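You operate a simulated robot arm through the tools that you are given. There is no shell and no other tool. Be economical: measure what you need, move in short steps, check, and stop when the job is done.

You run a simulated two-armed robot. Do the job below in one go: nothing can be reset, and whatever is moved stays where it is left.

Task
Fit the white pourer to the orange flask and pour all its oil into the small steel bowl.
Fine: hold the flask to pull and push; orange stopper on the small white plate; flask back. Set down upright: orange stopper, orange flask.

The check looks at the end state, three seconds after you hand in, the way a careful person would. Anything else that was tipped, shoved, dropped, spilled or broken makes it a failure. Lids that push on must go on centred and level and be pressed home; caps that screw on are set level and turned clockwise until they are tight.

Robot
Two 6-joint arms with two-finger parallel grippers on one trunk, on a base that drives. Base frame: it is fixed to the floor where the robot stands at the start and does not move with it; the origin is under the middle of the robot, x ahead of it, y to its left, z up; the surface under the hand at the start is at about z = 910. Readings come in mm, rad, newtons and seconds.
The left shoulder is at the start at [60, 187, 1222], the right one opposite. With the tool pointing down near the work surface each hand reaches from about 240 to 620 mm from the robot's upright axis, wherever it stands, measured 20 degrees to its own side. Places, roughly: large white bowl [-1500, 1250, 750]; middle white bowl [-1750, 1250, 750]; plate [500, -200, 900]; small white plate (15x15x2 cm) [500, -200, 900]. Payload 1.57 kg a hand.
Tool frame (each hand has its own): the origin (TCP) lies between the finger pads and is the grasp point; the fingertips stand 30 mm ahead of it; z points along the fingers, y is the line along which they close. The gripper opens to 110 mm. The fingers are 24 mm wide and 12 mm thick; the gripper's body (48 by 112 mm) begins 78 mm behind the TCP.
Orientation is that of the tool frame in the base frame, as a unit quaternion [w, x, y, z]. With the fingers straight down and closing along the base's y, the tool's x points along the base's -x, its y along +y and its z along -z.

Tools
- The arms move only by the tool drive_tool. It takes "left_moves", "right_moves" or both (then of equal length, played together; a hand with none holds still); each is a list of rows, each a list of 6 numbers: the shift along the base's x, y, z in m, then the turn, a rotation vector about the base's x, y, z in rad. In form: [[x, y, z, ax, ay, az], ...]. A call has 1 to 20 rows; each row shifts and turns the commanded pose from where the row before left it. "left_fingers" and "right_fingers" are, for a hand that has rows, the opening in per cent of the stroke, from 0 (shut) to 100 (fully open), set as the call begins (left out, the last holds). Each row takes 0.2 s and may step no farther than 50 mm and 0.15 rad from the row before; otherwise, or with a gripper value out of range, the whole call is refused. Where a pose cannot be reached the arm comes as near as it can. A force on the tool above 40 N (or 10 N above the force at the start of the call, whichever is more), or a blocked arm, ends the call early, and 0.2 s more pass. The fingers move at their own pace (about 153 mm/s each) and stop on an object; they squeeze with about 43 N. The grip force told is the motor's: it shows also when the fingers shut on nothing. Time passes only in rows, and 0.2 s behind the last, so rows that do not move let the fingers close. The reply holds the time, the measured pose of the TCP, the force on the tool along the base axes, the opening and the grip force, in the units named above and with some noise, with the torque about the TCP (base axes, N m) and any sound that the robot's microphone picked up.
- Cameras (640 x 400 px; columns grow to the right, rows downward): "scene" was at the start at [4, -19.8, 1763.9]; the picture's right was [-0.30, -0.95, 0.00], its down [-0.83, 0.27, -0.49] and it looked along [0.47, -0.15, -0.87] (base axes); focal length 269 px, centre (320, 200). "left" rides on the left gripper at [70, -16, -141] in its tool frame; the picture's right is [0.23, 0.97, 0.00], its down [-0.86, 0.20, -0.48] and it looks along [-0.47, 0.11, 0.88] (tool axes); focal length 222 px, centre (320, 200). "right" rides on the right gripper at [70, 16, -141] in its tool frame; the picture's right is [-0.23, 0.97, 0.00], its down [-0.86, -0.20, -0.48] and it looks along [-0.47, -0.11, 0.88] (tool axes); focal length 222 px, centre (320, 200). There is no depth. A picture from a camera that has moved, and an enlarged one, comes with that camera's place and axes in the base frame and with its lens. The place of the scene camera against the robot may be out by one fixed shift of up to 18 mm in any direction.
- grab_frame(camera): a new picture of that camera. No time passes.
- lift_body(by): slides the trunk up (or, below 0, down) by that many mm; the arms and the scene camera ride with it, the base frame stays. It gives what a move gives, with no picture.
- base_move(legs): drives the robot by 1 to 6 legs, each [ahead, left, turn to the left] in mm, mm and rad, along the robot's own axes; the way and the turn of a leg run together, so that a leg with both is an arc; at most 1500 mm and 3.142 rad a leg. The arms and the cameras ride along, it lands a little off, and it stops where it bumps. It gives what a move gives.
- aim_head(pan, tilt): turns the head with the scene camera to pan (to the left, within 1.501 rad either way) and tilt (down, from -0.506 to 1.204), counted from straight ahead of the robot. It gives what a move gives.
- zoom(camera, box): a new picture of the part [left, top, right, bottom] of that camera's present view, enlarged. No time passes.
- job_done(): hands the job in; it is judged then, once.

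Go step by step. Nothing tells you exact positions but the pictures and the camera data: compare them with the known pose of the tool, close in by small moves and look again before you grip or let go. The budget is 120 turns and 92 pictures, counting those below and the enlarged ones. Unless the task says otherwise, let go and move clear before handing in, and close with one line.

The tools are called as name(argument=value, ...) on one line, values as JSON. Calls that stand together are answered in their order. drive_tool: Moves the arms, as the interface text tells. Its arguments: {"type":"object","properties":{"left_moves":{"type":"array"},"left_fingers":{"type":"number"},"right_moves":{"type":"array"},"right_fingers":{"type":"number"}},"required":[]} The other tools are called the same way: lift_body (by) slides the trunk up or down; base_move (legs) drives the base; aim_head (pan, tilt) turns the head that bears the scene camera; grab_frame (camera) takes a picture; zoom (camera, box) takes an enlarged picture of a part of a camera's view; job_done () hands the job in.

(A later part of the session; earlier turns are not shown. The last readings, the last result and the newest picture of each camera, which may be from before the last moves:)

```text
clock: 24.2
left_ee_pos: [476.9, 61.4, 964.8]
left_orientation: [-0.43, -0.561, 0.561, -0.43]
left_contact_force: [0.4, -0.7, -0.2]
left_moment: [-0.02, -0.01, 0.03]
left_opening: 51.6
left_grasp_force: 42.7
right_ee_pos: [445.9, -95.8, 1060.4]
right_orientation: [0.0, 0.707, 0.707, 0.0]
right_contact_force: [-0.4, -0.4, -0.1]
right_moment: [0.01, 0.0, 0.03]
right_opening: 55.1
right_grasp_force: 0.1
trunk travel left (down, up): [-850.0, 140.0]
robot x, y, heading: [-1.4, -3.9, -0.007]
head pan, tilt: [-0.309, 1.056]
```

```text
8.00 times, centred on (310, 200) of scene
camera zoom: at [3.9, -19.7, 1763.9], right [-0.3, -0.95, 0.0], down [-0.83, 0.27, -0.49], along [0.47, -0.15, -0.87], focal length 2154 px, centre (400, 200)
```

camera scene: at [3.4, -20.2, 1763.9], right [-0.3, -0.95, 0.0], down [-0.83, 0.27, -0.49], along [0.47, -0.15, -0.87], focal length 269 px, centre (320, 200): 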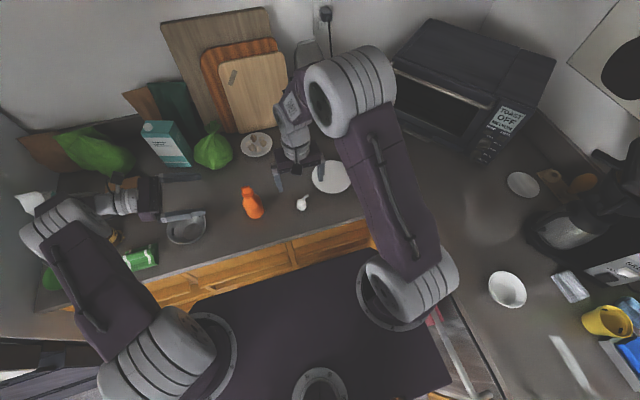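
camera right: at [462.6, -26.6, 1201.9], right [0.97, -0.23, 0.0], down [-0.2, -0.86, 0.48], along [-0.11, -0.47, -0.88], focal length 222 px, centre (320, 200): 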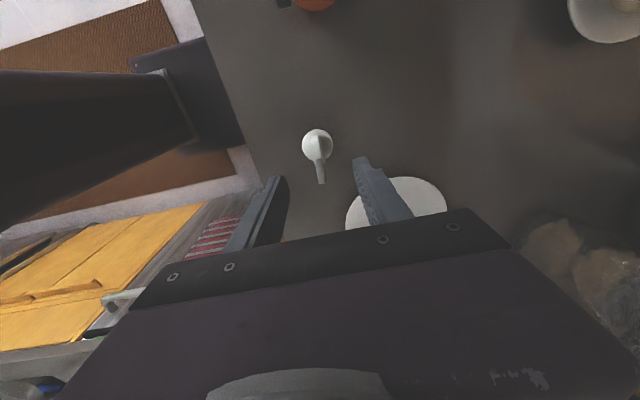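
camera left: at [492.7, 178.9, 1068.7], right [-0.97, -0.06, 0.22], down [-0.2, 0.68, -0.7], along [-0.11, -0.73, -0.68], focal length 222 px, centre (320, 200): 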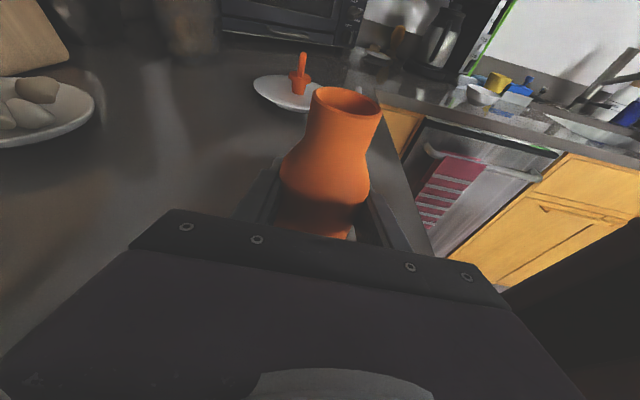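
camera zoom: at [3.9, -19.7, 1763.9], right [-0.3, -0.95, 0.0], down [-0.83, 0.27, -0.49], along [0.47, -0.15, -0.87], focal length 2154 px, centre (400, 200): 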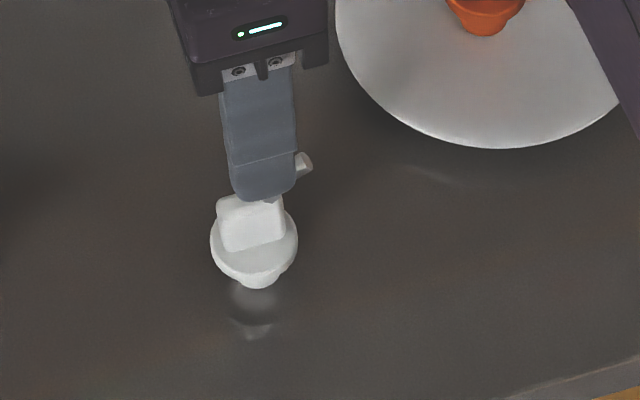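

The pourer stands on its plug at (444, -95), with its disc top near z 936 and the block top near 972, aligned with y. I'll descend so that the tips sit just above the disc.

drive_tool(right_moves=[[-0.002, 0, -0.03, 0, 0, 0], [0, 0, -0.03, 0, 0, 0], [0, 0, -0.018, 0, 0, 0], [0, 0, -0.008, 0, 0, 0], [0, 0, 0, 0, 0, 0]])

zoom(camera="right", box=[240, 80, 400, 240])

zoom(camera="scene", box=[270, 175, 350, 225])

```text
clock: 25.4
left_ee_pos: [476.8, 61.1, 965.1]
left_orientation: [-0.43, -0.561, 0.561, -0.431]
left_contact_force: [-0.3, -0.2, 1.9]
left_moment: [-0.01, 0.02, 0.01]
left_opening: 51.6
left_grasp_force: 42.8
right_ee_pos: [444.5, -95.8, 973.8]
right_orientation: [-0.001, 0.707, 0.707, -0.001]
right_contact_force: [-0.1, 0.3, 0.7]
right_moment: [-0.01, 0.01, -0.03]
right_opening: 55.2
right_grasp_force: 0.0
trunk travel left (down, up): [-850.0, 140.0]
robot x, y, heading: [-1.6, 0.8, -0.005]
head pan, tilt: [-0.309, 1.056]
```

```text
2.50 times, centred on (320, 160) of right
camera zoom: at [460.6, -26.0, 1116.1], right [0.97, -0.23, 0.0], down [-0.2, -0.86, 0.48], along [-0.11, -0.47, -0.88], focal length 555 px, centre (320, 300)
```

zoom: 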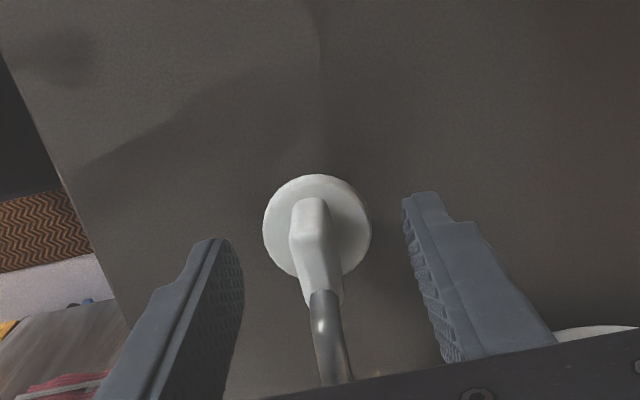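

```text
8.00 times, centred on (310, 200) of scene
camera zoom: at [3.7, -19.6, 1763.9], right [-0.3, -0.95, 0.0], down [-0.83, 0.27, -0.49], along [0.47, -0.15, -0.87], focal length 2154 px, centre (400, 200)
```

zoom: 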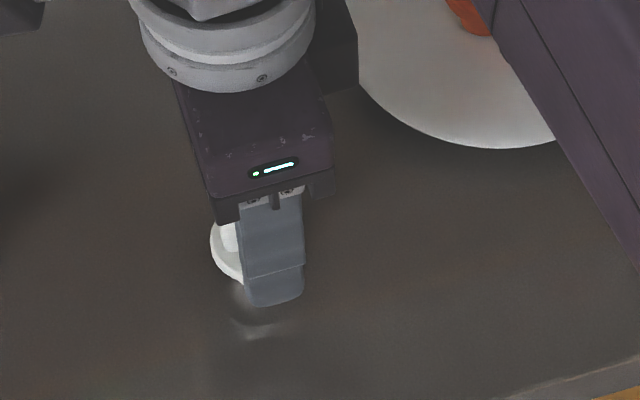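

The fingers straddle the block with good centring. I'll go 2 mm lower and close.

drive_tool(right_moves=[[0, 0.0008, -0.002, 0, 0, 0]])

drive_tool(right_moves=[[0, 0, 0, 0, 0, 0], [0, 0, 0, 0, 0, 0], [0, 0, 0, 0, 0, 0]], right_fingers=0)

drive_tool(right_moves=[[0, 0, 0.01, 0, 0, 0], [0, 0, 0.02, 0, 0, 0], [0, 0, 0.03, 0, 0, 0], [0, 0, 0.03, 0, 0, 0], [0, 0, 0.03, 0, 0, 0], [0, 0, 0, 0, 0, 0]])

grab_frame(camera="right")

grab_frame(camera="left")

```text
clock: 25.8
left_ee_pos: [477.0, 60.8, 964.7]
left_orientation: [-0.43, -0.561, 0.561, -0.43]
left_contact_force: [-0.7, 1.6, -0.1]
left_moment: [0.01, 0.04, -0.02]
left_opening: 51.3
left_grasp_force: 43.1
right_ee_pos: [443.4, -94.0, 972.3]
right_orientation: [0.0, 0.707, 0.707, 0.001]
right_contact_force: [0.7, -0.3, 1.5]
right_moment: [-0.03, 0.0, -0.01]
right_opening: 55.1
right_grasp_force: 0.1
trunk travel left (down, up): [-850.0, 140.0]
robot x, y, heading: [0.9, -2.7, -0.001]
head pan, tilt: [-0.309, 1.056]
```

```text
clock: 26.6
left_ee_pos: [477.4, 59.9, 965.6]
left_orientation: [0.43, 0.561, -0.561, 0.431]
left_contact_force: [-0.8, 0.3, 0.7]
left_moment: [-0.01, 0.02, -0.01]
left_opening: 51.6
left_grasp_force: 43.5
right_ee_pos: [443.4, -94.9, 971.1]
right_orientation: [-0.001, 0.707, 0.707, 0.0]
right_contact_force: [0.2, 0.7, -0.4]
right_moment: [-0.02, -0.01, 0.01]
right_opening: 10.3
right_grasp_force: 28.4
trunk travel left (down, up): [-850.0, 140.0]
robot x, y, heading: [0.1, 1.6, -0.001]
head pan, tilt: [-0.309, 1.056]
```

```text
clock: 28.0
left_ee_pos: [476.7, 60.9, 965.7]
left_orientation: [-0.432, -0.56, 0.561, -0.43]
left_contact_force: [-1.1, 0.4, 0.6]
left_moment: [0.06, 0.05, 0.01]
left_opening: 51.3
left_grasp_force: 43.0
right_ee_pos: [443.4, -94.6, 1091.8]
right_orientation: [0.0, 0.707, 0.707, -0.001]
right_contact_force: [0.5, -0.3, -0.9]
right_moment: [0.02, -0.01, 0.02]
right_opening: 10.6
right_grasp_force: 27.9
trunk travel left (down, up): [-850.0, 140.0]
robot x, y, heading: [3.1, -2.7, -0.003]
head pan, tilt: [-0.309, 1.056]
```

```text
52 pictures are left
camera right: at [460.4, -24.6, 1234.1], right [0.97, -0.23, 0.0], down [-0.2, -0.86, 0.48], along [-0.11, -0.47, -0.88], focal length 222 px, centre (320, 200)
```

right: 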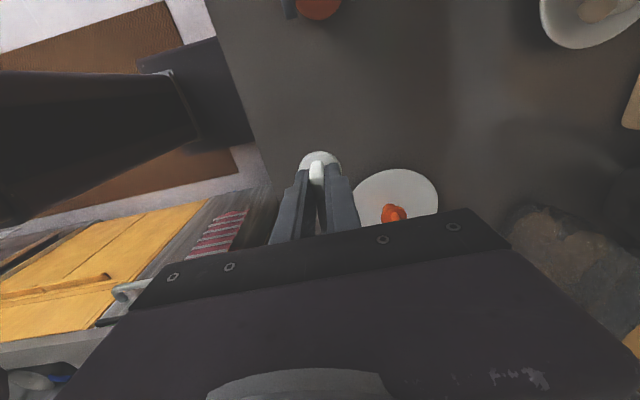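

```text
51 pictures are left
camera left: at [492.8, 178.9, 1068.7], right [-0.97, -0.06, 0.22], down [-0.2, 0.68, -0.7], along [-0.11, -0.73, -0.68], focal length 222 px, centre (320, 200)
```

left: 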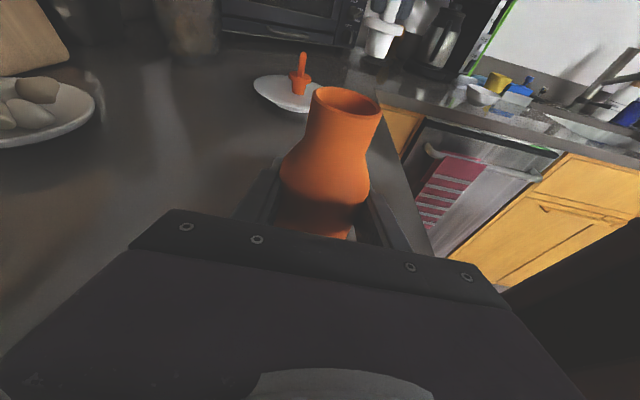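

The pourer is lifted and level. I'll rise, yaw +90° so the spout points +x, and go over the flask mouth.

drive_tool(right_moves=[[0, 0, 0.03, 0, 0, 0.1428], [0, 0, 0.03, 0, 0, 0.1428], [0.0035, 0.017, 0, 0, 0, 0.1428], [0.0035, 0.017, 0, 0, 0, 0.1428], [0.0035, 0.017, 0, 0, 0, 0.1428], [0.0035, 0.017, 0, 0, 0, 0.1428], [0.0035, 0.017, 0, 0, 0, 0.1428], [0.0035, 0.017, 0, 0, 0, 0.1428], [0.0035, 0.017, 0, 0, 0, 0.1428], [0.0035, 0.017, 0, 0, 0, 0.1428], [0.0055, 0.019, 0, 0, 0, 0.1428], [0, 0, -0.02, 0, 0, 0], [0, 0, 0, 0, 0, 0]])

zoom(camera="left", box=[260, 0, 420, 120])

grab_frame(camera="right")

```text
clock: 30.8
left_ee_pos: [476.3, 60.0, 965.3]
left_orientation: [0.43, 0.561, -0.561, 0.431]
left_contact_force: [-0.5, -0.9, 1.2]
left_moment: [0.04, 0.01, 0.02]
left_opening: 51.3
left_grasp_force: 42.5
right_ee_pos: [476.8, 61.1, 1131.7]
right_orientation: [0.001, 0.0, 1.0, 0.0]
right_contact_force: [-0.7, 0.6, -0.4]
right_moment: [0.0, 0.03, 0.01]
right_opening: 10.7
right_grasp_force: 28.0
trunk travel left (down, up): [-850.0, 140.0]
robot x, y, heading: [-4.3, -0.7, -0.002]
head pan, tilt: [-0.309, 1.056]
```

```text
3.33 times, centred on (340, 60) of left
camera zoom: at [492.8, 179.0, 1068.8], right [-0.97, -0.06, 0.22], down [-0.2, 0.68, -0.7], along [-0.11, -0.73, -0.68], focal length 740 px, centre (253, 667)
```

zoom: 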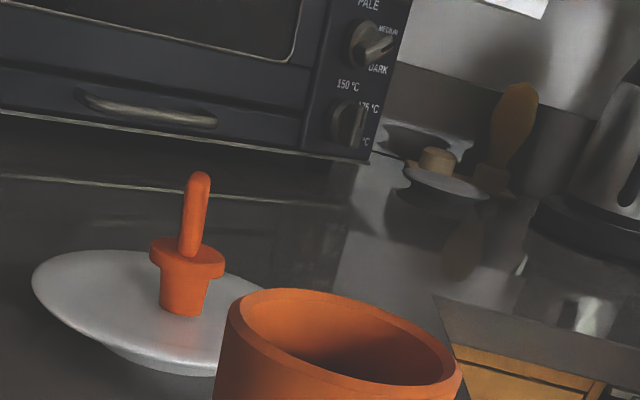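

```text
49 pictures are left
camera right: at [407.6, 76.3, 1274.1], right [0.23, 0.97, 0.0], down [0.86, -0.2, 0.48], along [0.47, -0.11, -0.88], focal length 222 px, centre (320, 200)
```

right: 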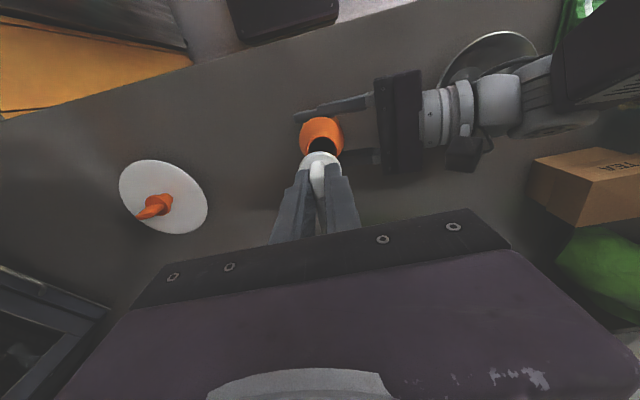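

Positions agree. I'll lower until the plug is about 10 mm above the rim and check centring from both cameras.

drive_tool(right_moves=[[0, 0, -0.015, 0, 0, 0], [0, 0, -0.015, 0, 0, 0], [0, 0, 0, 0, 0, 0]])

zoom(camera="left", box=[260, 0, 420, 120])

zoom(camera="right", box=[270, 90, 370, 190])

```text
clock: 31.6
left_ee_pos: [476.7, 61.6, 964.4]
left_orientation: [-0.43, -0.561, 0.561, -0.43]
left_contact_force: [0.7, 1.2, 0.7]
left_moment: [0.08, 0.01, 0.01]
left_opening: 51.1
left_grasp_force: 43.4
right_ee_pos: [476.9, 60.5, 1101.6]
right_orientation: [0.0, 0.0, 1.0, 0.0]
right_contact_force: [-0.1, 0.1, 0.0]
right_moment: [0.0, -0.01, -0.03]
right_opening: 10.6
right_grasp_force: 28.5
trunk travel left (down, up): [-850.0, 140.0]
robot x, y, heading: [5.3, -3.4, 0.007]
head pan, tilt: [-0.309, 1.056]
```

```text
3.33 times, centred on (340, 60) of left
camera zoom: at [492.8, 179.0, 1068.8], right [-0.97, -0.06, 0.22], down [-0.2, 0.68, -0.7], along [-0.11, -0.73, -0.68], focal length 740 px, centre (253, 667)
```

zoom: 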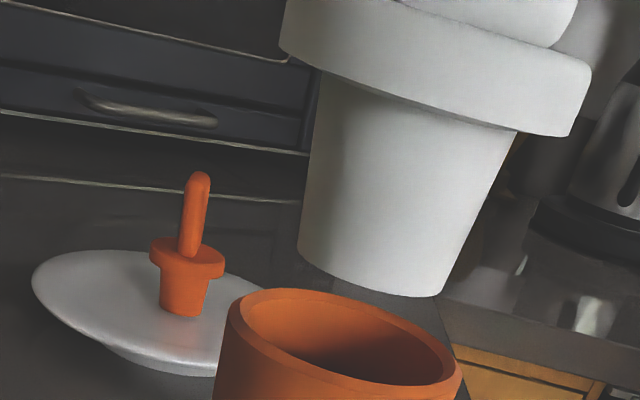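

```text
4.00 times, centred on (320, 140) of right
camera zoom: at [407.3, 76.3, 1243.9], right [0.23, 0.97, 0.0], down [0.86, -0.2, 0.48], along [0.47, -0.11, -0.88], focal length 888 px, centre (320, 440)
```

zoom: 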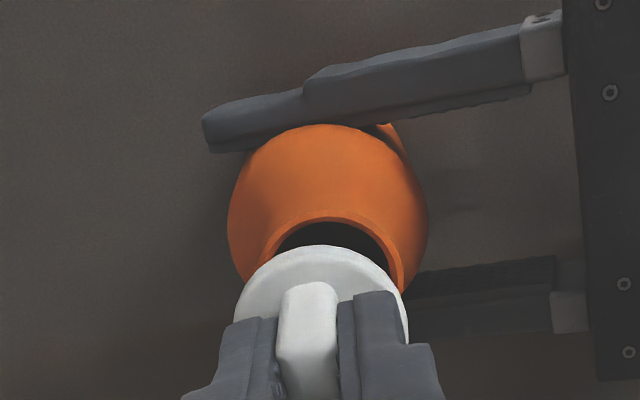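

The x alignment is good. For y I want a finer look at rim versus disc.

zoom(camera="right", box=[320, 125, 380, 175])

zoom(camera="scene", box=[220, 160, 300, 220])

```text
8.00 times, centred on (350, 150) of right
camera zoom: at [407.3, 76.3, 1243.9], right [0.23, 0.97, 0.0], down [0.86, -0.2, 0.48], along [0.47, -0.11, -0.88], focal length 1777 px, centre (80, 600)
```

zoom: 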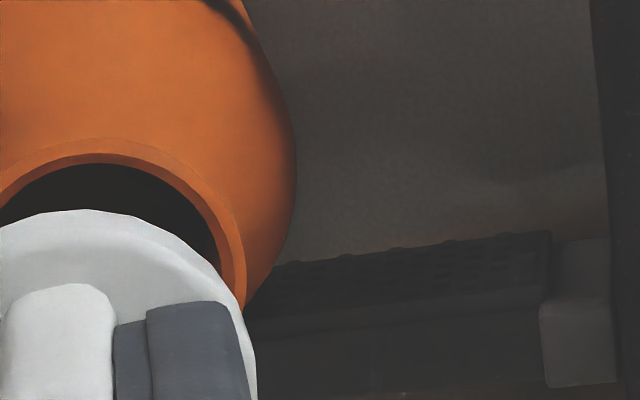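

```text
6.67 times, centred on (260, 190) of scene
camera zoom: at [3.9, -19.3, 1763.9], right [-0.3, -0.95, 0.0], down [-0.83, 0.27, -0.49], along [0.47, -0.15, -0.87], focal length 1795 px, centre (720, 267)
```

zoom: 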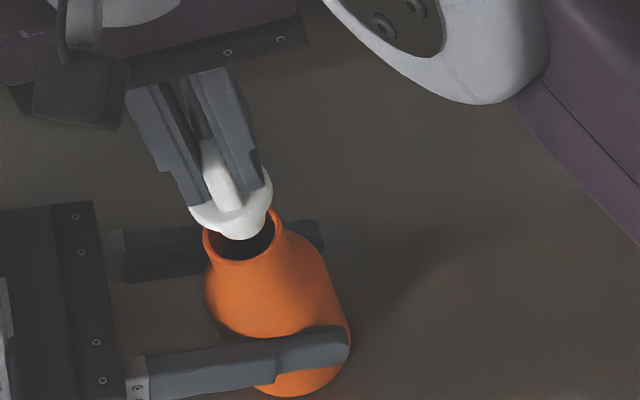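

The right and scene cameras both show the pourer about 3 mm short in y, and x about 1 mm short. I'll correct that and lower so the plug just enters, watching the forces.

drive_tool(right_moves=[[0.001, 0.0027, 0, 0, 0, 0], [0, 0, -0.005, 0, 0, 0], [0, 0, -0.005, 0, 0, 0], [0, 0, -0.003, 0, 0, 0], [0, 0, 0, 0, 0, 0]])

zoom(camera="left", box=[260, 0, 420, 120])

zoom(camera="right", box=[270, 90, 370, 190])

```text
clock: 32.8
left_ee_pos: [478.3, 60.1, 965.3]
left_orientation: [-0.43, -0.561, 0.561, -0.43]
left_contact_force: [0.1, 1.3, 2.0]
left_moment: [0.01, -0.02, -0.01]
left_opening: 51.2
left_grasp_force: 43.4
right_ee_pos: [478.4, 63.6, 1089.4]
right_orientation: [0.0, 0.0, 1.0, 0.0]
right_contact_force: [-0.7, 0.2, -0.3]
right_moment: [-0.01, 0.0, 0.0]
right_opening: 10.5
right_grasp_force: 27.9
trunk travel left (down, up): [-850.0, 140.0]
robot x, y, heading: [-0.8, -3.4, 0.001]
head pan, tilt: [-0.309, 1.056]
```

```text
3.33 times, centred on (340, 60) of left
camera zoom: at [492.8, 179.0, 1068.7], right [-0.97, -0.06, 0.22], down [-0.2, 0.68, -0.7], along [-0.11, -0.73, -0.68], focal length 740 px, centre (253, 667)
```

zoom: 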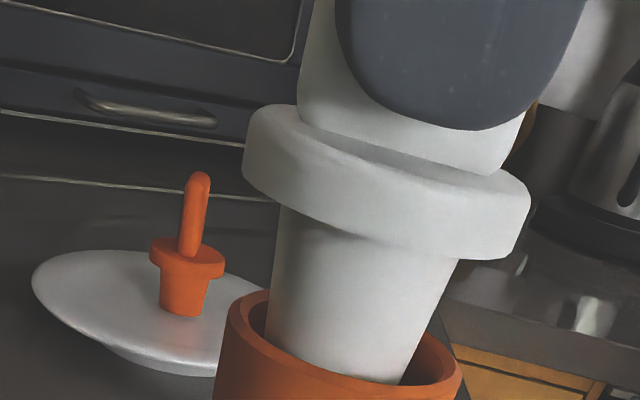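

```text
4.00 times, centred on (320, 140) of right
camera zoom: at [409.0, 79.0, 1230.9], right [0.23, 0.97, 0.0], down [0.86, -0.2, 0.48], along [0.47, -0.11, -0.88], focal length 888 px, centre (320, 440)
```

zoom: 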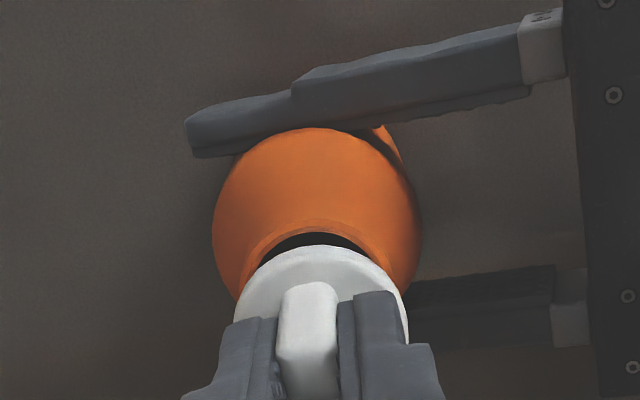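

The plug has entered the mouth. I'll shift x back 1 mm and lower further.

drive_tool(right_moves=[[-0.001, 0, -0.001, 0, 0, 0], [0, 0, -0.003, 0, 0, 0], [0, 0, -0.003, 0, 0, 0], [0, 0, -0.003, 0, 0, 0], [0, 0, 0, 0, 0, 0]])

zoom(camera="left", box=[260, 0, 420, 120])

```text
clock: 34.0
left_ee_pos: [476.8, 62.7, 964.2]
left_orientation: [-0.43, -0.561, 0.561, -0.43]
left_contact_force: [0.9, 0.2, 1.5]
left_moment: [0.0, 0.01, 0.03]
left_opening: 51.4
left_grasp_force: 43.0
right_ee_pos: [476.8, 63.7, 1078.9]
right_orientation: [-0.001, -0.001, 1.0, 0.0]
right_contact_force: [0.2, -0.4, -0.3]
right_moment: [0.0, 0.01, -0.01]
right_opening: 10.4
right_grasp_force: 28.7
trunk travel left (down, up): [-850.0, 140.0]
robot x, y, heading: [-0.0, 0.6, 0.001]
head pan, tilt: [-0.309, 1.056]
```

```text
3.33 times, centred on (340, 60) of left
camera zoom: at [492.8, 179.0, 1068.7], right [-0.97, -0.06, 0.22], down [-0.2, 0.68, -0.7], along [-0.11, -0.73, -0.68], focal length 740 px, centre (253, 667)
```

zoom: 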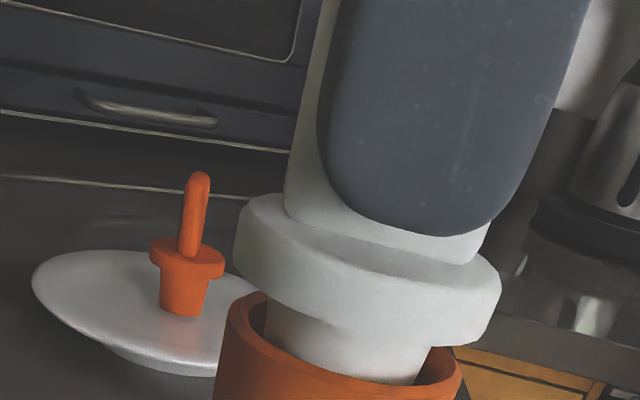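

No force yet and it is well centred. I'll continue down in small steps.

drive_tool(right_moves=[[0, 0, -0.002, 0, 0, 0], [0, 0, -0.002, 0, 0, 0], [0, 0, 0, 0, 0, 0]])

drive_tool(right_moves=[[0, 0, -0.002, 0, 0, 0], [0, 0, -0.001, 0, 0, 0], [0, 0, 0, 0, 0, 0]])

zoom(camera="left", box=[260, 0, 420, 120])

```text
clock: 34.8
left_ee_pos: [475.3, 60.8, 964.4]
left_orientation: [0.43, 0.561, -0.561, 0.43]
left_contact_force: [0.1, 0.8, 1.4]
left_moment: [0.02, 0.0, 0.02]
left_opening: 51.2
left_grasp_force: 42.9
right_ee_pos: [478.7, 62.5, 1074.1]
right_orientation: [-0.001, 0.0, 1.0, 0.001]
right_contact_force: [-0.4, -0.7, -0.2]
right_moment: [-0.01, -0.02, 0.01]
right_opening: 10.4
right_grasp_force: 28.7
trunk travel left (down, up): [-850.0, 140.0]
robot x, y, heading: [-0.1, 1.1, -0.001]
head pan, tilt: [-0.309, 1.056]
```

```text
clock: 35.6
left_ee_pos: [477.1, 60.3, 964.9]
left_orientation: [0.43, 0.561, -0.561, 0.431]
left_contact_force: [1.3, 1.4, 0.6]
left_moment: [-0.06, 0.07, 0.05]
left_opening: 51.4
left_grasp_force: 43.0
right_ee_pos: [477.8, 62.3, 1072.2]
right_orientation: [0.0, 0.0, 1.0, 0.0]
right_contact_force: [-0.4, 0.1, 2.1]
right_moment: [0.01, 0.03, 0.03]
right_opening: 10.6
right_grasp_force: 27.8
trunk travel left (down, up): [-850.0, 140.0]
robot x, y, heading: [-2.7, 3.2, -0.001]
head pan, tilt: [-0.309, 1.056]
```

```text
3.33 times, centred on (340, 60) of left
camera zoom: at [492.8, 178.9, 1068.8], right [-0.97, -0.06, 0.22], down [-0.2, 0.68, -0.7], along [-0.11, -0.73, -0.68], focal length 740 px, centre (253, 667)
```

zoom: 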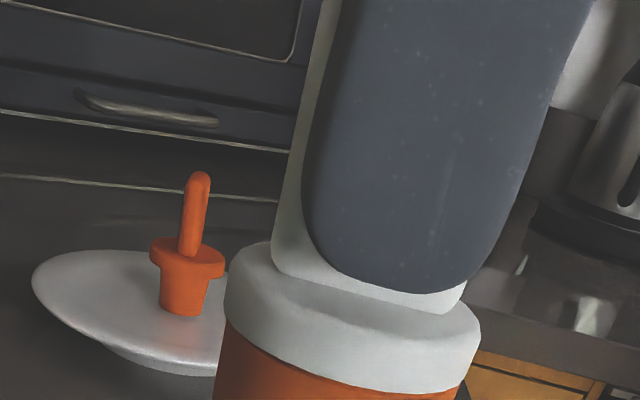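

The disc is almost on the rim and first contact force shows. I'll press home in 1 mm steps.

drive_tool(right_moves=[[0, 0, -0.001, 0, 0, 0], [0, 0, 0, 0, 0, 0]])

drive_tool(right_moves=[[0, 0, -0.001, 0, 0, 0], [0, 0, 0, 0, 0, 0]])

drive_tool(right_moves=[[0, 0, -0.001, 0, 0, 0], [0, 0, 0, 0, 0, 0]])

zoom(camera="left", box=[260, 0, 420, 120])

```text
clock: 36.2
left_ee_pos: [477.7, 60.6, 963.9]
left_orientation: [-0.43, -0.561, 0.561, -0.431]
left_contact_force: [8.6, 3.6, -6.4]
left_moment: [-0.62, 0.26, -0.02]
left_opening: 51.4
left_grasp_force: 42.9
right_ee_pos: [476.8, 61.7, 1073.1]
right_orientation: [0.0, 0.001, 1.0, 0.0]
right_contact_force: [-5.4, -4.4, 17.5]
right_moment: [-0.18, 0.33, 0.0]
right_opening: 10.4
right_grasp_force: 28.5
trunk travel left (down, up): [-850.0, 140.0]
robot x, y, heading: [1.5, 2.9, -0.002]
head pan, tilt: [-0.309, 1.056]
```

```text
clock: 36.8
left_ee_pos: [476.2, 61.4, 964.4]
left_orientation: [0.429, 0.562, -0.561, 0.43]
left_contact_force: [10.3, 6.0, -11.0]
left_moment: [-0.6, 0.23, 0.09]
left_opening: 51.2
left_grasp_force: 42.9
right_ee_pos: [477.7, 62.8, 1070.6]
right_orientation: [0.001, 0.0, 1.0, 0.0]
right_contact_force: [-6.8, -6.8, 25.4]
right_moment: [-0.25, 0.16, 0.01]
right_opening: 10.6
right_grasp_force: 28.3
trunk travel left (down, up): [-850.0, 140.0]
robot x, y, heading: [-5.0, 1.3, -0.002]
head pan, tilt: [-0.309, 1.056]
```

```text
clock: 37.4
left_ee_pos: [475.8, 61.2, 963.4]
left_orientation: [-0.43, -0.561, 0.562, -0.43]
left_contact_force: [9.4, 7.5, -9.7]
left_moment: [-0.37, 0.02, 0.01]
left_opening: 51.4
left_grasp_force: 43.3
right_ee_pos: [478.8, 62.3, 1069.5]
right_orientation: [0.002, 0.0, 1.0, 0.0]
right_contact_force: [-3.3, -6.7, 26.8]
right_moment: [-0.3, 0.05, -0.04]
right_opening: 11.1
right_grasp_force: 28.7
trunk travel left (down, up): [-850.0, 140.0]
robot x, y, heading: [-2.2, 1.7, -0.006]
head pan, tilt: [-0.309, 1.056]
```

```text
3.33 times, centred on (340, 60) of left
camera zoom: at [492.5, 178.9, 1068.8], right [-0.97, -0.06, 0.22], down [-0.2, 0.68, -0.7], along [-0.11, -0.73, -0.68], focal length 740 px, centre (253, 667)
```

zoom: 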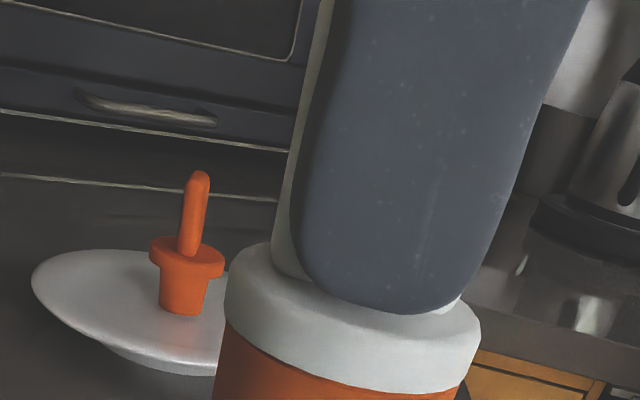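

The disc sits flush on the rim and the fingers are starting to slide down the block. I'll press until the tips bear on the disc, to be sure it is home.

drive_tool(right_moves=[[0, 0, -0.001, 0, 0, 0], [0, 0, -0.001, 0, 0, 0], [0, 0, -0.001, 0, 0, 0], [0, 0, -0.001, 0, 0, 0], [0, 0, 0, 0, 0, 0]])

zoom(camera="left", box=[260, 0, 420, 120])

```text
clock: 38.3
left_ee_pos: [477.7, 61.9, 964.7]
left_orientation: [0.428, 0.563, -0.561, 0.431]
left_contact_force: [0.8, 0.7, 2.2]
left_moment: [-0.3, 0.23, -0.01]
left_opening: 51.4
left_grasp_force: 42.9
right_ee_pos: [477.6, 61.8, 1067.3]
right_orientation: [0.002, 0.0, 1.0, 0.001]
right_contact_force: [-2.5, -1.9, 7.5]
right_moment: [-0.13, 0.09, -0.01]
right_opening: 10.8
right_grasp_force: 28.6
trunk travel left (down, up): [-850.0, 140.0]
robot x, y, heading: [1.0, 1.0, 0.002]
head pan, tilt: [-0.309, 1.056]
stopped in row 4 (right hand): the force on the tool passed its limit at 42 N (the readings are from after the stop); the commanded pose is now the measured one
```

```text
3.33 times, centred on (340, 60) of left
camera zoom: at [492.0, 178.8, 1069.0], right [-0.97, -0.06, 0.22], down [-0.2, 0.68, -0.7], along [-0.11, -0.73, -0.68], focal length 740 px, centre (253, 667)
```

zoom: 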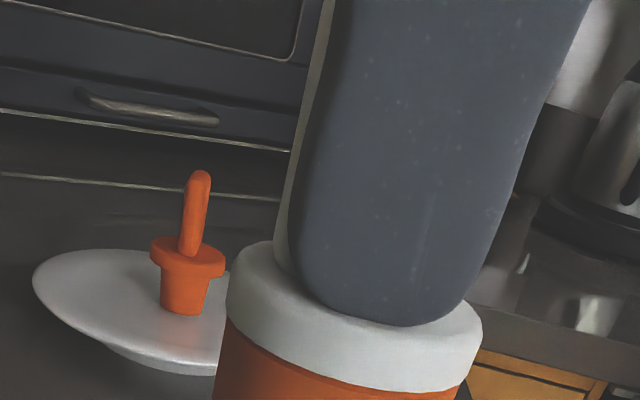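

It was pressed with 42 N and sits flush. I'll release the right hand, rise and withdraw.

drive_tool(right_moves=[[0, 0, 0, 0, 0, 0], [0, 0, 0, 0, 0, 0], [0, 0, 0.03, 0, 0, 0], [0, 0, 0.04, 0, 0, 0], [0, 0, 0.04, 0, 0, 0], [-0.01, -0.04, 0.01, 0, 0, 0], [-0.01, -0.04, 0.01, 0, 0, 0], [-0.01, -0.04, 0, 0, 0, 0], [-0.01, -0.04, 0, 0, 0, 0], [0, 0, 0, 0, 0, 0]], right_fingers=35)

zoom(camera="left", box=[260, 0, 420, 120])

grab_frame(camera="right")

grab_frame(camera="scene")

```text
clock: 40.5
left_ee_pos: [476.3, 60.5, 965.0]
left_orientation: [-0.43, -0.561, 0.562, -0.43]
left_contact_force: [0.1, -0.2, 9.9]
left_moment: [0.01, 0.02, -0.04]
left_opening: 51.5
left_grasp_force: 43.3
right_ee_pos: [437.8, -96.7, 1197.4]
right_orientation: [0.002, 0.001, 1.0, 0.0]
right_contact_force: [0.0, 0.2, -0.4]
right_moment: [0.03, 0.04, -0.01]
right_opening: 38.4
right_grasp_force: 0.0
trunk travel left (down, up): [-850.0, 140.0]
robot x, y, heading: [-0.7, 1.7, 0.003]
head pan, tilt: [-0.309, 1.056]
```

```text
3.33 times, centred on (340, 60) of left
camera zoom: at [492.3, 179.0, 1068.9], right [-0.97, -0.06, 0.22], down [-0.2, 0.68, -0.7], along [-0.11, -0.73, -0.68], focal length 740 px, centre (253, 667)
```

zoom: 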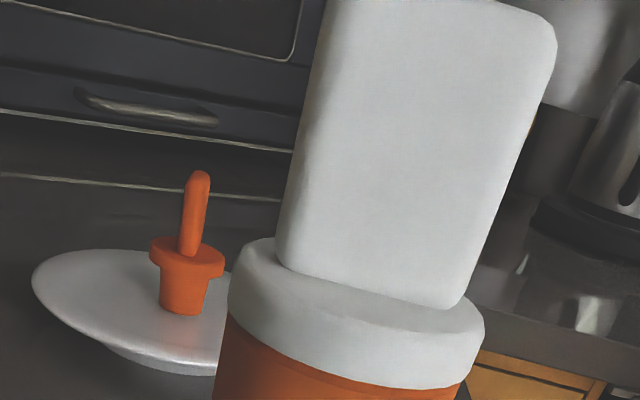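

```text
37 pictures are left
camera right: at [367.8, -80.8, 1339.5], right [0.23, 0.97, 0.0], down [0.85, -0.2, 0.48], along [0.47, -0.11, -0.88], focal length 222 px, centre (320, 200)
```

right: 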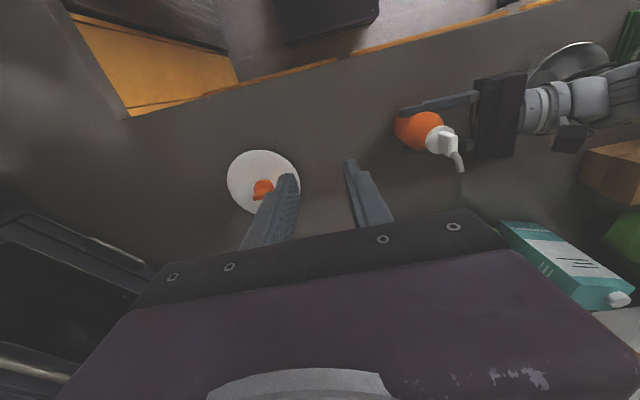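

```text
36 pictures are left
camera scene: at [2.9, -19.3, 1764.0], right [-0.3, -0.95, 0.0], down [-0.83, 0.27, -0.49], along [0.47, -0.15, -0.87], focal length 269 px, centre (320, 200)
```

scene: 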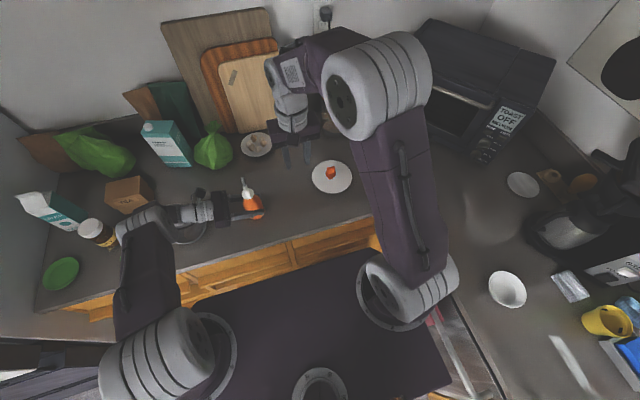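

I'll check from the right that the pourer is seated and level.

zoom(camera="right", box=[385, 90, 481, 180])

zoom(camera="scene", box=[220, 165, 300, 225])

```text
4.44 times, centred on (433, 135) of right
camera zoom: at [367.8, -80.8, 1339.5], right [0.23, 0.97, 0.0], down [0.85, -0.2, 0.48], along [0.47, -0.11, -0.88], focal length 987 px, centre (-182, 489)
```

zoom: 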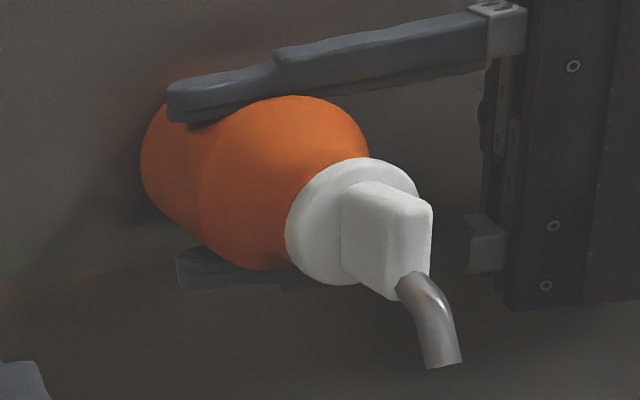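

```text
6.67 times, centred on (260, 195) of scene
camera zoom: at [2.9, -19.3, 1764.0], right [-0.3, -0.95, 0.0], down [-0.83, 0.27, -0.49], along [0.47, -0.15, -0.87], focal length 1795 px, centre (720, 233)
```

zoom: 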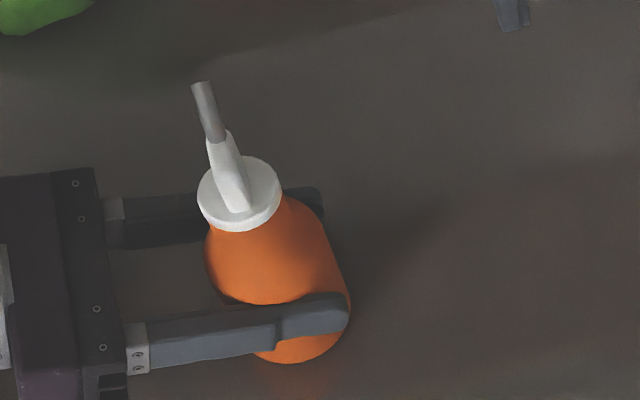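

The pourer is seated flush with its spout toward +x. The bowl rim centre works out to about (465, 279), so I'll lift the flask gently upright and carry it to a pre-pour spot beside the bowl.

drive_tool(left_moves=[[0, 0, 0.01, 0, 0, 0], [0, 0, 0.02, 0, 0, 0], [0, 0, 0.03, 0, 0, 0], [0, 0, 0.025, 0, 0, 0], [-0.013, 0.02, 0, 0, 0, 0], [-0.013, 0.02, 0, 0, 0, 0], [-0.013, 0.02, 0, 0, 0, 0], [-0.013, 0.02, 0, 0, 0, 0], [-0.013, 0.02, 0, 0, 0, 0], [-0.013, 0.02, 0, 0, 0, 0], [-0.013, 0.02, 0, 0, 0, 0], [-0.013, 0.02, 0, 0, 0, 0], [-0.013, 0.02, 0, 0, 0, 0], [-0.01, 0.015, 0, 0, 0, 0], [0, 0, 0, 0, 0, 0]])

grab_frame(camera="scene")

grab_frame(camera="right")

```text
clock: 43.7
left_ee_pos: [350.3, 256.6, 1048.2]
left_orientation: [0.429, 0.562, -0.562, 0.43]
left_contact_force: [-0.2, 0.1, -2.7]
left_moment: [0.04, 0.02, 0.05]
left_opening: 51.4
left_grasp_force: 43.1
right_ee_pos: [438.3, -97.7, 1197.6]
right_orientation: [0.001, 0.0, 1.0, 0.0]
right_contact_force: [0.0, -0.2, 0.9]
right_moment: [0.01, 0.04, 0.02]
right_opening: 38.6
right_grasp_force: 0.1
trunk travel left (down, up): [-850.0, 140.0]
robot x, y, heading: [1.0, 0.6, 0.001]
head pan, tilt: [-0.309, 1.056]
```

```text
33 pictures are left
camera scene: at [4.6, -19.6, 1763.9], right [-0.3, -0.95, 0.0], down [-0.83, 0.27, -0.49], along [0.47, -0.15, -0.87], focal length 269 px, centre (320, 200)
```

scene: 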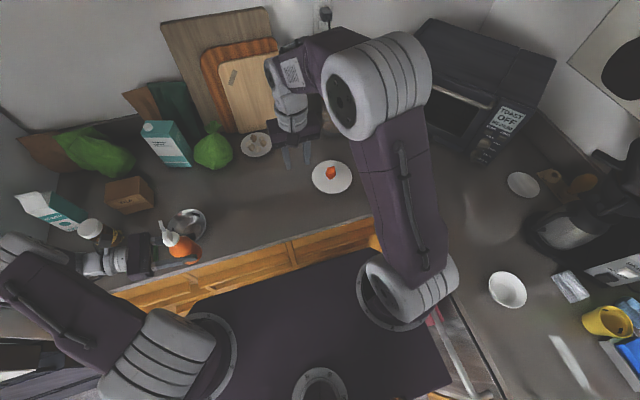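

```text
32 pictures are left
camera right: at [369.2, -80.7, 1339.0], right [0.23, 0.97, 0.0], down [0.85, -0.2, 0.48], along [0.47, -0.11, -0.88], focal length 222 px, centre (320, 200)
```

right: 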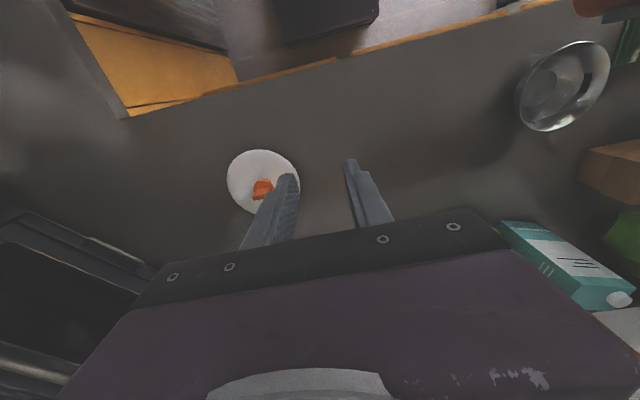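

The bowl is confirmed at (467, 280) and the flask is upright beside it. I'll begin rolling about the finger axis, to roughly 56°, with the spout tip moving over the bowl.

drive_tool(left_moves=[[0, 0, 0, 0, 0.1352, 0.0363], [0, 0, 0, 0, 0.1352, 0.0363], [0, 0, 0, 0, 0.1352, 0.0363], [0, 0, -0.002, 0, 0.1352, 0.0363], [0, 0, -0.002, 0, 0.1352, 0.0363], [0, 0, -0.002, 0, 0.1352, 0.0363], [0, 0, -0.002, 0, 0.1352, 0.0363]])

zoom(camera="scene", box=[120, 180, 248, 270])

zoom(camera="right", box=[480, 0, 640, 140])

```text
clock: 45.3
left_ee_pos: [350.2, 256.0, 1041.9]
left_orientation: [0.582, 0.761, -0.229, 0.174]
left_contact_force: [0.1, 0.0, -2.4]
left_moment: [0.0, -0.01, 0.03]
left_opening: 51.3
left_grasp_force: 42.5
right_ee_pos: [437.5, -94.5, 1197.0]
right_orientation: [0.001, 0.0, 1.0, 0.0]
right_contact_force: [-0.9, 0.5, -0.3]
right_moment: [0.01, 0.04, -0.03]
right_opening: 38.4
right_grasp_force: 0.1
trunk travel left (down, up): [-850.0, 140.0]
robot x, y, heading: [0.8, 2.3, 0.0]
head pan, tilt: [-0.309, 1.056]
```

```text
4.44 times, centred on (184, 225) of scene
camera zoom: at [4.3, -19.2, 1763.9], right [-0.3, -0.95, 0.0], down [-0.83, 0.27, -0.49], along [0.47, -0.15, -0.87], focal length 1197 px, centre (924, 89)
```

zoom: 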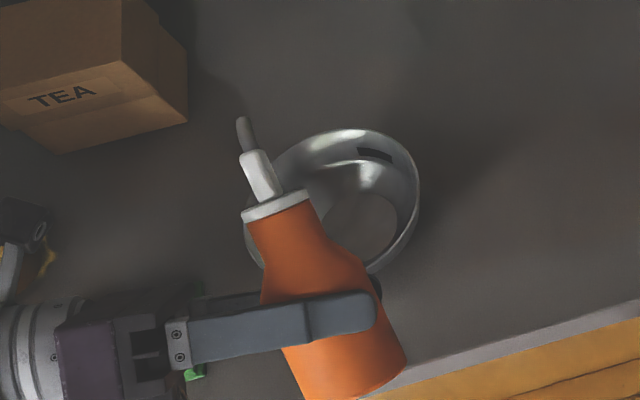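

```text
2.86 times, centred on (560, 70) of right
camera zoom: at [369.0, -80.4, 1339.1], right [0.23, 0.97, 0.0], down [0.85, -0.2, 0.48], along [0.47, -0.11, -0.88], focal length 635 px, centre (-366, 571)
```

zoom: 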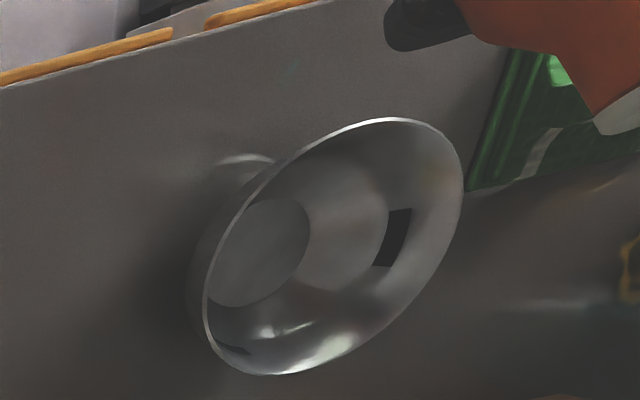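

The spout tip is over the bowl by both estimates (~(463, 280)) and nothing is flowing yet. I'll go on to about 88° while keeping the tip centred and bringing it lower.

drive_tool(left_moves=[[0, -0.003, -0.003, 0, 0.0676, 0.0181], [0, -0.003, -0.003, 0, 0.0676, 0.0181], [0, -0.002, -0.002, 0, 0.0676, 0.0181], [0, -0.002, -0.001, 0, 0.0676, 0.0181], [0, -0.002, 0, 0, 0.0676, 0.0181], [0, -0.002, 0, 0, 0.0676, 0.0181], [0, -0.001, 0, 0, 0.0676, 0.0181], [0, -0.001, 0, 0, 0.0676, 0.0181], [0, 0, 0, 0, 0, 0]])

zoom(camera="scene", box=[120, 180, 248, 270])

zoom(camera="right", box=[480, 0, 640, 140])

```text
clock: 47.3
left_ee_pos: [350.4, 240.0, 1031.6]
left_orientation: [0.609, 0.793, -0.012, 0.008]
left_contact_force: [-0.1, 0.6, -2.1]
left_moment: [0.02, 0.0, -0.02]
left_opening: 51.3
left_grasp_force: 42.9
right_ee_pos: [438.3, -96.7, 1197.0]
right_orientation: [0.001, 0.0, 1.0, 0.0]
right_contact_force: [0.0, 1.4, -0.3]
right_moment: [-0.04, 0.0, -0.01]
right_opening: 38.3
right_grasp_force: 0.2
trunk travel left (down, up): [-850.0, 140.0]
robot x, y, heading: [2.4, -0.1, -0.001]
head pan, tilt: [-0.309, 1.056]
```

```text
4.44 times, centred on (184, 225) of scene
camera zoom: at [4.3, -19.4, 1763.9], right [-0.3, -0.95, 0.0], down [-0.83, 0.27, -0.49], along [0.47, -0.15, -0.87], focal length 1197 px, centre (924, 89)
```

zoom: 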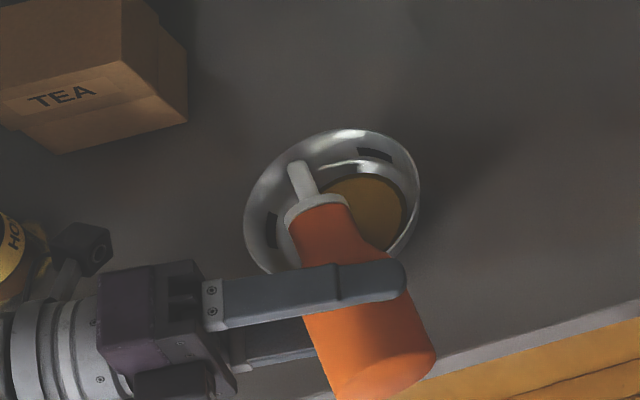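

```text
2.86 times, centred on (560, 70) of right
camera zoom: at [369.0, -80.5, 1339.1], right [0.23, 0.97, 0.0], down [0.85, -0.2, 0.48], along [0.47, -0.11, -0.88], focal length 635 px, centre (-366, 571)
```

zoom: 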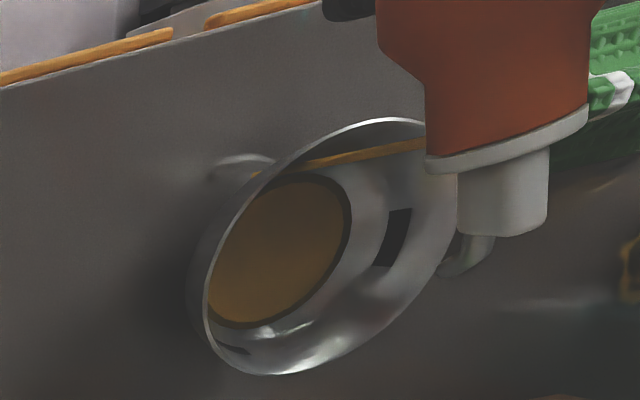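

Oil is pooling in the bowl, but the stream seems to fall near the bowl's near side, around x≈412. I'll shift +35 mm in x and +15 mm in y at once so that both the neck and the spout tip are well inside the rim.

drive_tool(left_moves=[[0.018, 0.008, 0, 0, 0, 0], [0.017, 0.007, 0, 0, 0, 0]])

zoom(camera="right", box=[480, 0, 640, 140])

zoom(camera="scene", box=[140, 180, 236, 255])

```text
clock: 47.9
left_ee_pos: [386.5, 254.9, 1031.8]
left_orientation: [0.608, 0.794, -0.012, 0.007]
left_contact_force: [-0.8, 0.0, -2.0]
left_moment: [0.03, 0.01, -0.03]
left_opening: 51.3
left_grasp_force: 43.5
right_ee_pos: [438.2, -96.1, 1198.1]
right_orientation: [0.002, 0.0, 1.0, 0.0]
right_contact_force: [0.8, 0.0, 0.0]
right_moment: [-0.02, 0.01, 0.0]
right_opening: 38.4
right_grasp_force: 0.1
trunk travel left (down, up): [-850.0, 140.0]
robot x, y, heading: [2.5, 0.4, -0.003]
head pan, tilt: [-0.309, 1.056]
```

```text
2.86 times, centred on (560, 70) of right
camera zoom: at [369.6, -80.3, 1338.9], right [0.23, 0.97, 0.0], down [0.85, -0.2, 0.48], along [0.47, -0.11, -0.88], focal length 635 px, centre (-366, 571)
```

zoom: 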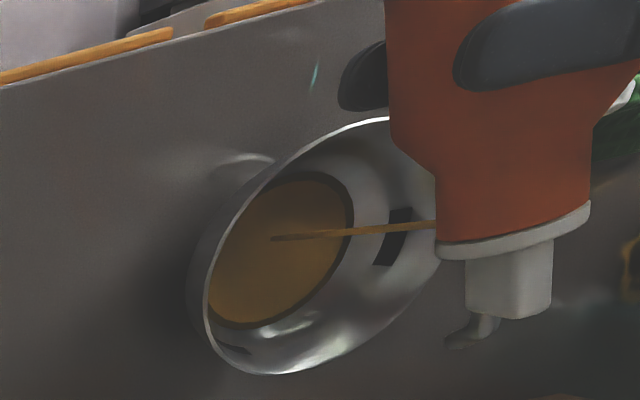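

```text
5.33 times, centred on (188, 218) of scene
camera zoom: at [5.1, -19.1, 1763.9], right [-0.3, -0.95, 0.0], down [-0.83, 0.27, -0.49], along [0.47, -0.15, -0.87], focal length 1436 px, centre (1024, 107)
```

zoom: 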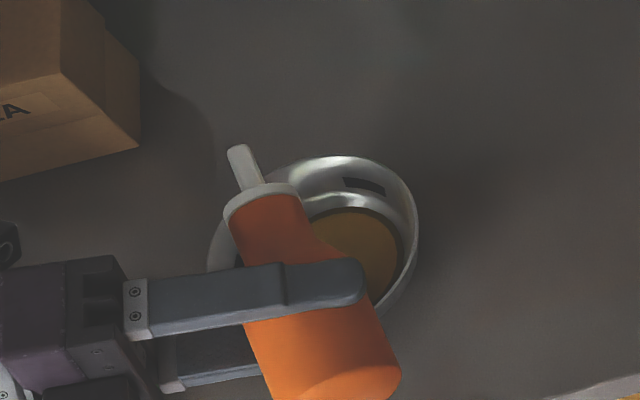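

The stream now lands in the middle of the pool. I'll continue the tilt slowly, holding the neck over the bowl centre.

drive_tool(left_moves=[[0, 0, 0, 0, 0, 0], [0, 0, 0, 0, 0, 0], [0, 0, 0, 0, 0, 0], [0.0023, -0.001, 0.004, 0, 0.0676, 0.0181], [0, 0, 0, 0, 0, 0], [0.0023, -0.001, 0.004, 0, 0.0676, 0.0181], [0, 0, 0, 0, 0, 0], [0.0023, -0.001, 0.004, 0, 0.0676, 0.0181], [0, 0, 0, 0, 0, 0], [0.0023, -0.001, 0.004, 0, 0.0676, 0.0181], [0, 0, 0, 0, 0, 0], [0, 0, 0, 0, 0, 0]])

zoom(camera="right", box=[480, 0, 640, 140])

```text
clock: 50.5
left_ee_pos: [394.2, 250.4, 1048.2]
left_orientation: [0.604, 0.788, 0.097, -0.076]
left_contact_force: [-0.2, 0.5, -1.5]
left_moment: [0.04, -0.03, 0.01]
left_opening: 51.4
left_grasp_force: 43.1
right_ee_pos: [438.8, -97.0, 1198.2]
right_orientation: [0.001, -0.001, 1.0, 0.0]
right_contact_force: [-0.5, 0.7, 0.1]
right_moment: [0.02, -0.04, -0.02]
right_opening: 38.5
right_grasp_force: 0.1
trunk travel left (down, up): [-850.0, 140.0]
robot x, y, heading: [-1.0, -3.4, 0.002]
head pan, tilt: [-0.309, 1.056]
```

```text
2.86 times, centred on (560, 70) of right
camera zoom: at [368.9, -80.4, 1339.1], right [0.23, 0.97, 0.0], down [0.85, -0.2, 0.48], along [0.47, -0.11, -0.88], focal length 635 px, centre (-366, 571)
```

zoom: 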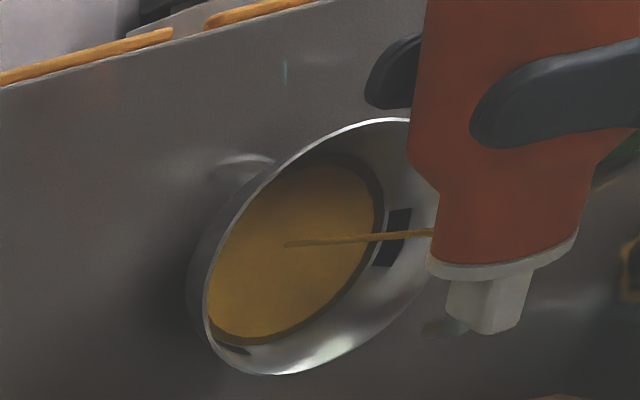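

Still a centred stream, and the pool is growing. I'll continue to about 120° and then hold.

drive_tool(left_moves=[[0, 0, 0, 0, 0, 0], [0, 0, 0, 0, 0, 0], [0.0023, -0.001, 0.004, 0, 0.0676, 0.0181], [0, 0, 0, 0, 0, 0], [0.0023, -0.001, 0.004, 0, 0.0676, 0.0181], [0, 0, 0, 0, 0, 0], [0.0023, -0.001, 0.004, 0, 0.0676, 0.0181], [0, 0, 0, 0, 0, 0], [0.0023, -0.001, 0.004, 0, 0.0676, 0.0181], [0, 0, 0, 0, 0, 0], [0, 0, 0, 0, 0, 0], [0, 0, 0, 0, 0, 0], [0, 0, 0, 0, 0, 0], [0, 0, 0, 0, 0, 0]])

zoom(camera="right", box=[480, 0, 640, 140])

```text
clock: 53.5
left_ee_pos: [403.8, 247.2, 1065.3]
left_orientation: [0.587, 0.766, 0.207, -0.16]
left_contact_force: [0.6, 0.1, -0.6]
left_moment: [-0.01, 0.01, 0.02]
left_opening: 51.5
left_grasp_force: 43.0
right_ee_pos: [438.1, -95.9, 1197.9]
right_orientation: [0.001, 0.0, 1.0, 0.0]
right_contact_force: [0.0, -0.5, 0.0]
right_moment: [0.0, 0.02, 0.0]
right_opening: 38.6
right_grasp_force: 0.1
trunk travel left (down, up): [-850.0, 140.0]
robot x, y, heading: [-1.2, 4.3, -0.001]
head pan, tilt: [-0.309, 1.056]
```

```text
2.86 times, centred on (560, 70) of right
camera zoom: at [369.0, -80.5, 1339.1], right [0.23, 0.97, 0.0], down [0.85, -0.2, 0.48], along [0.47, -0.11, -0.88], focal length 635 px, centre (-366, 571)
```

zoom: 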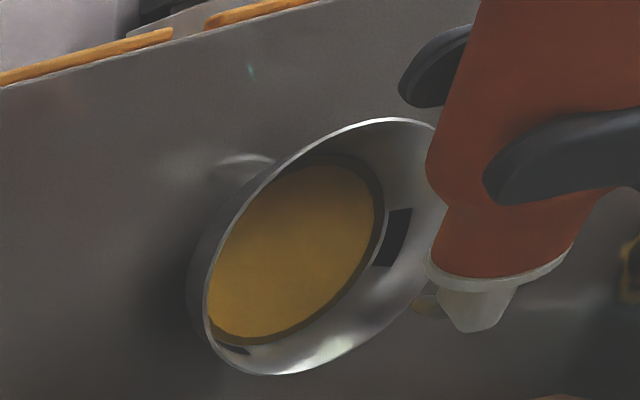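

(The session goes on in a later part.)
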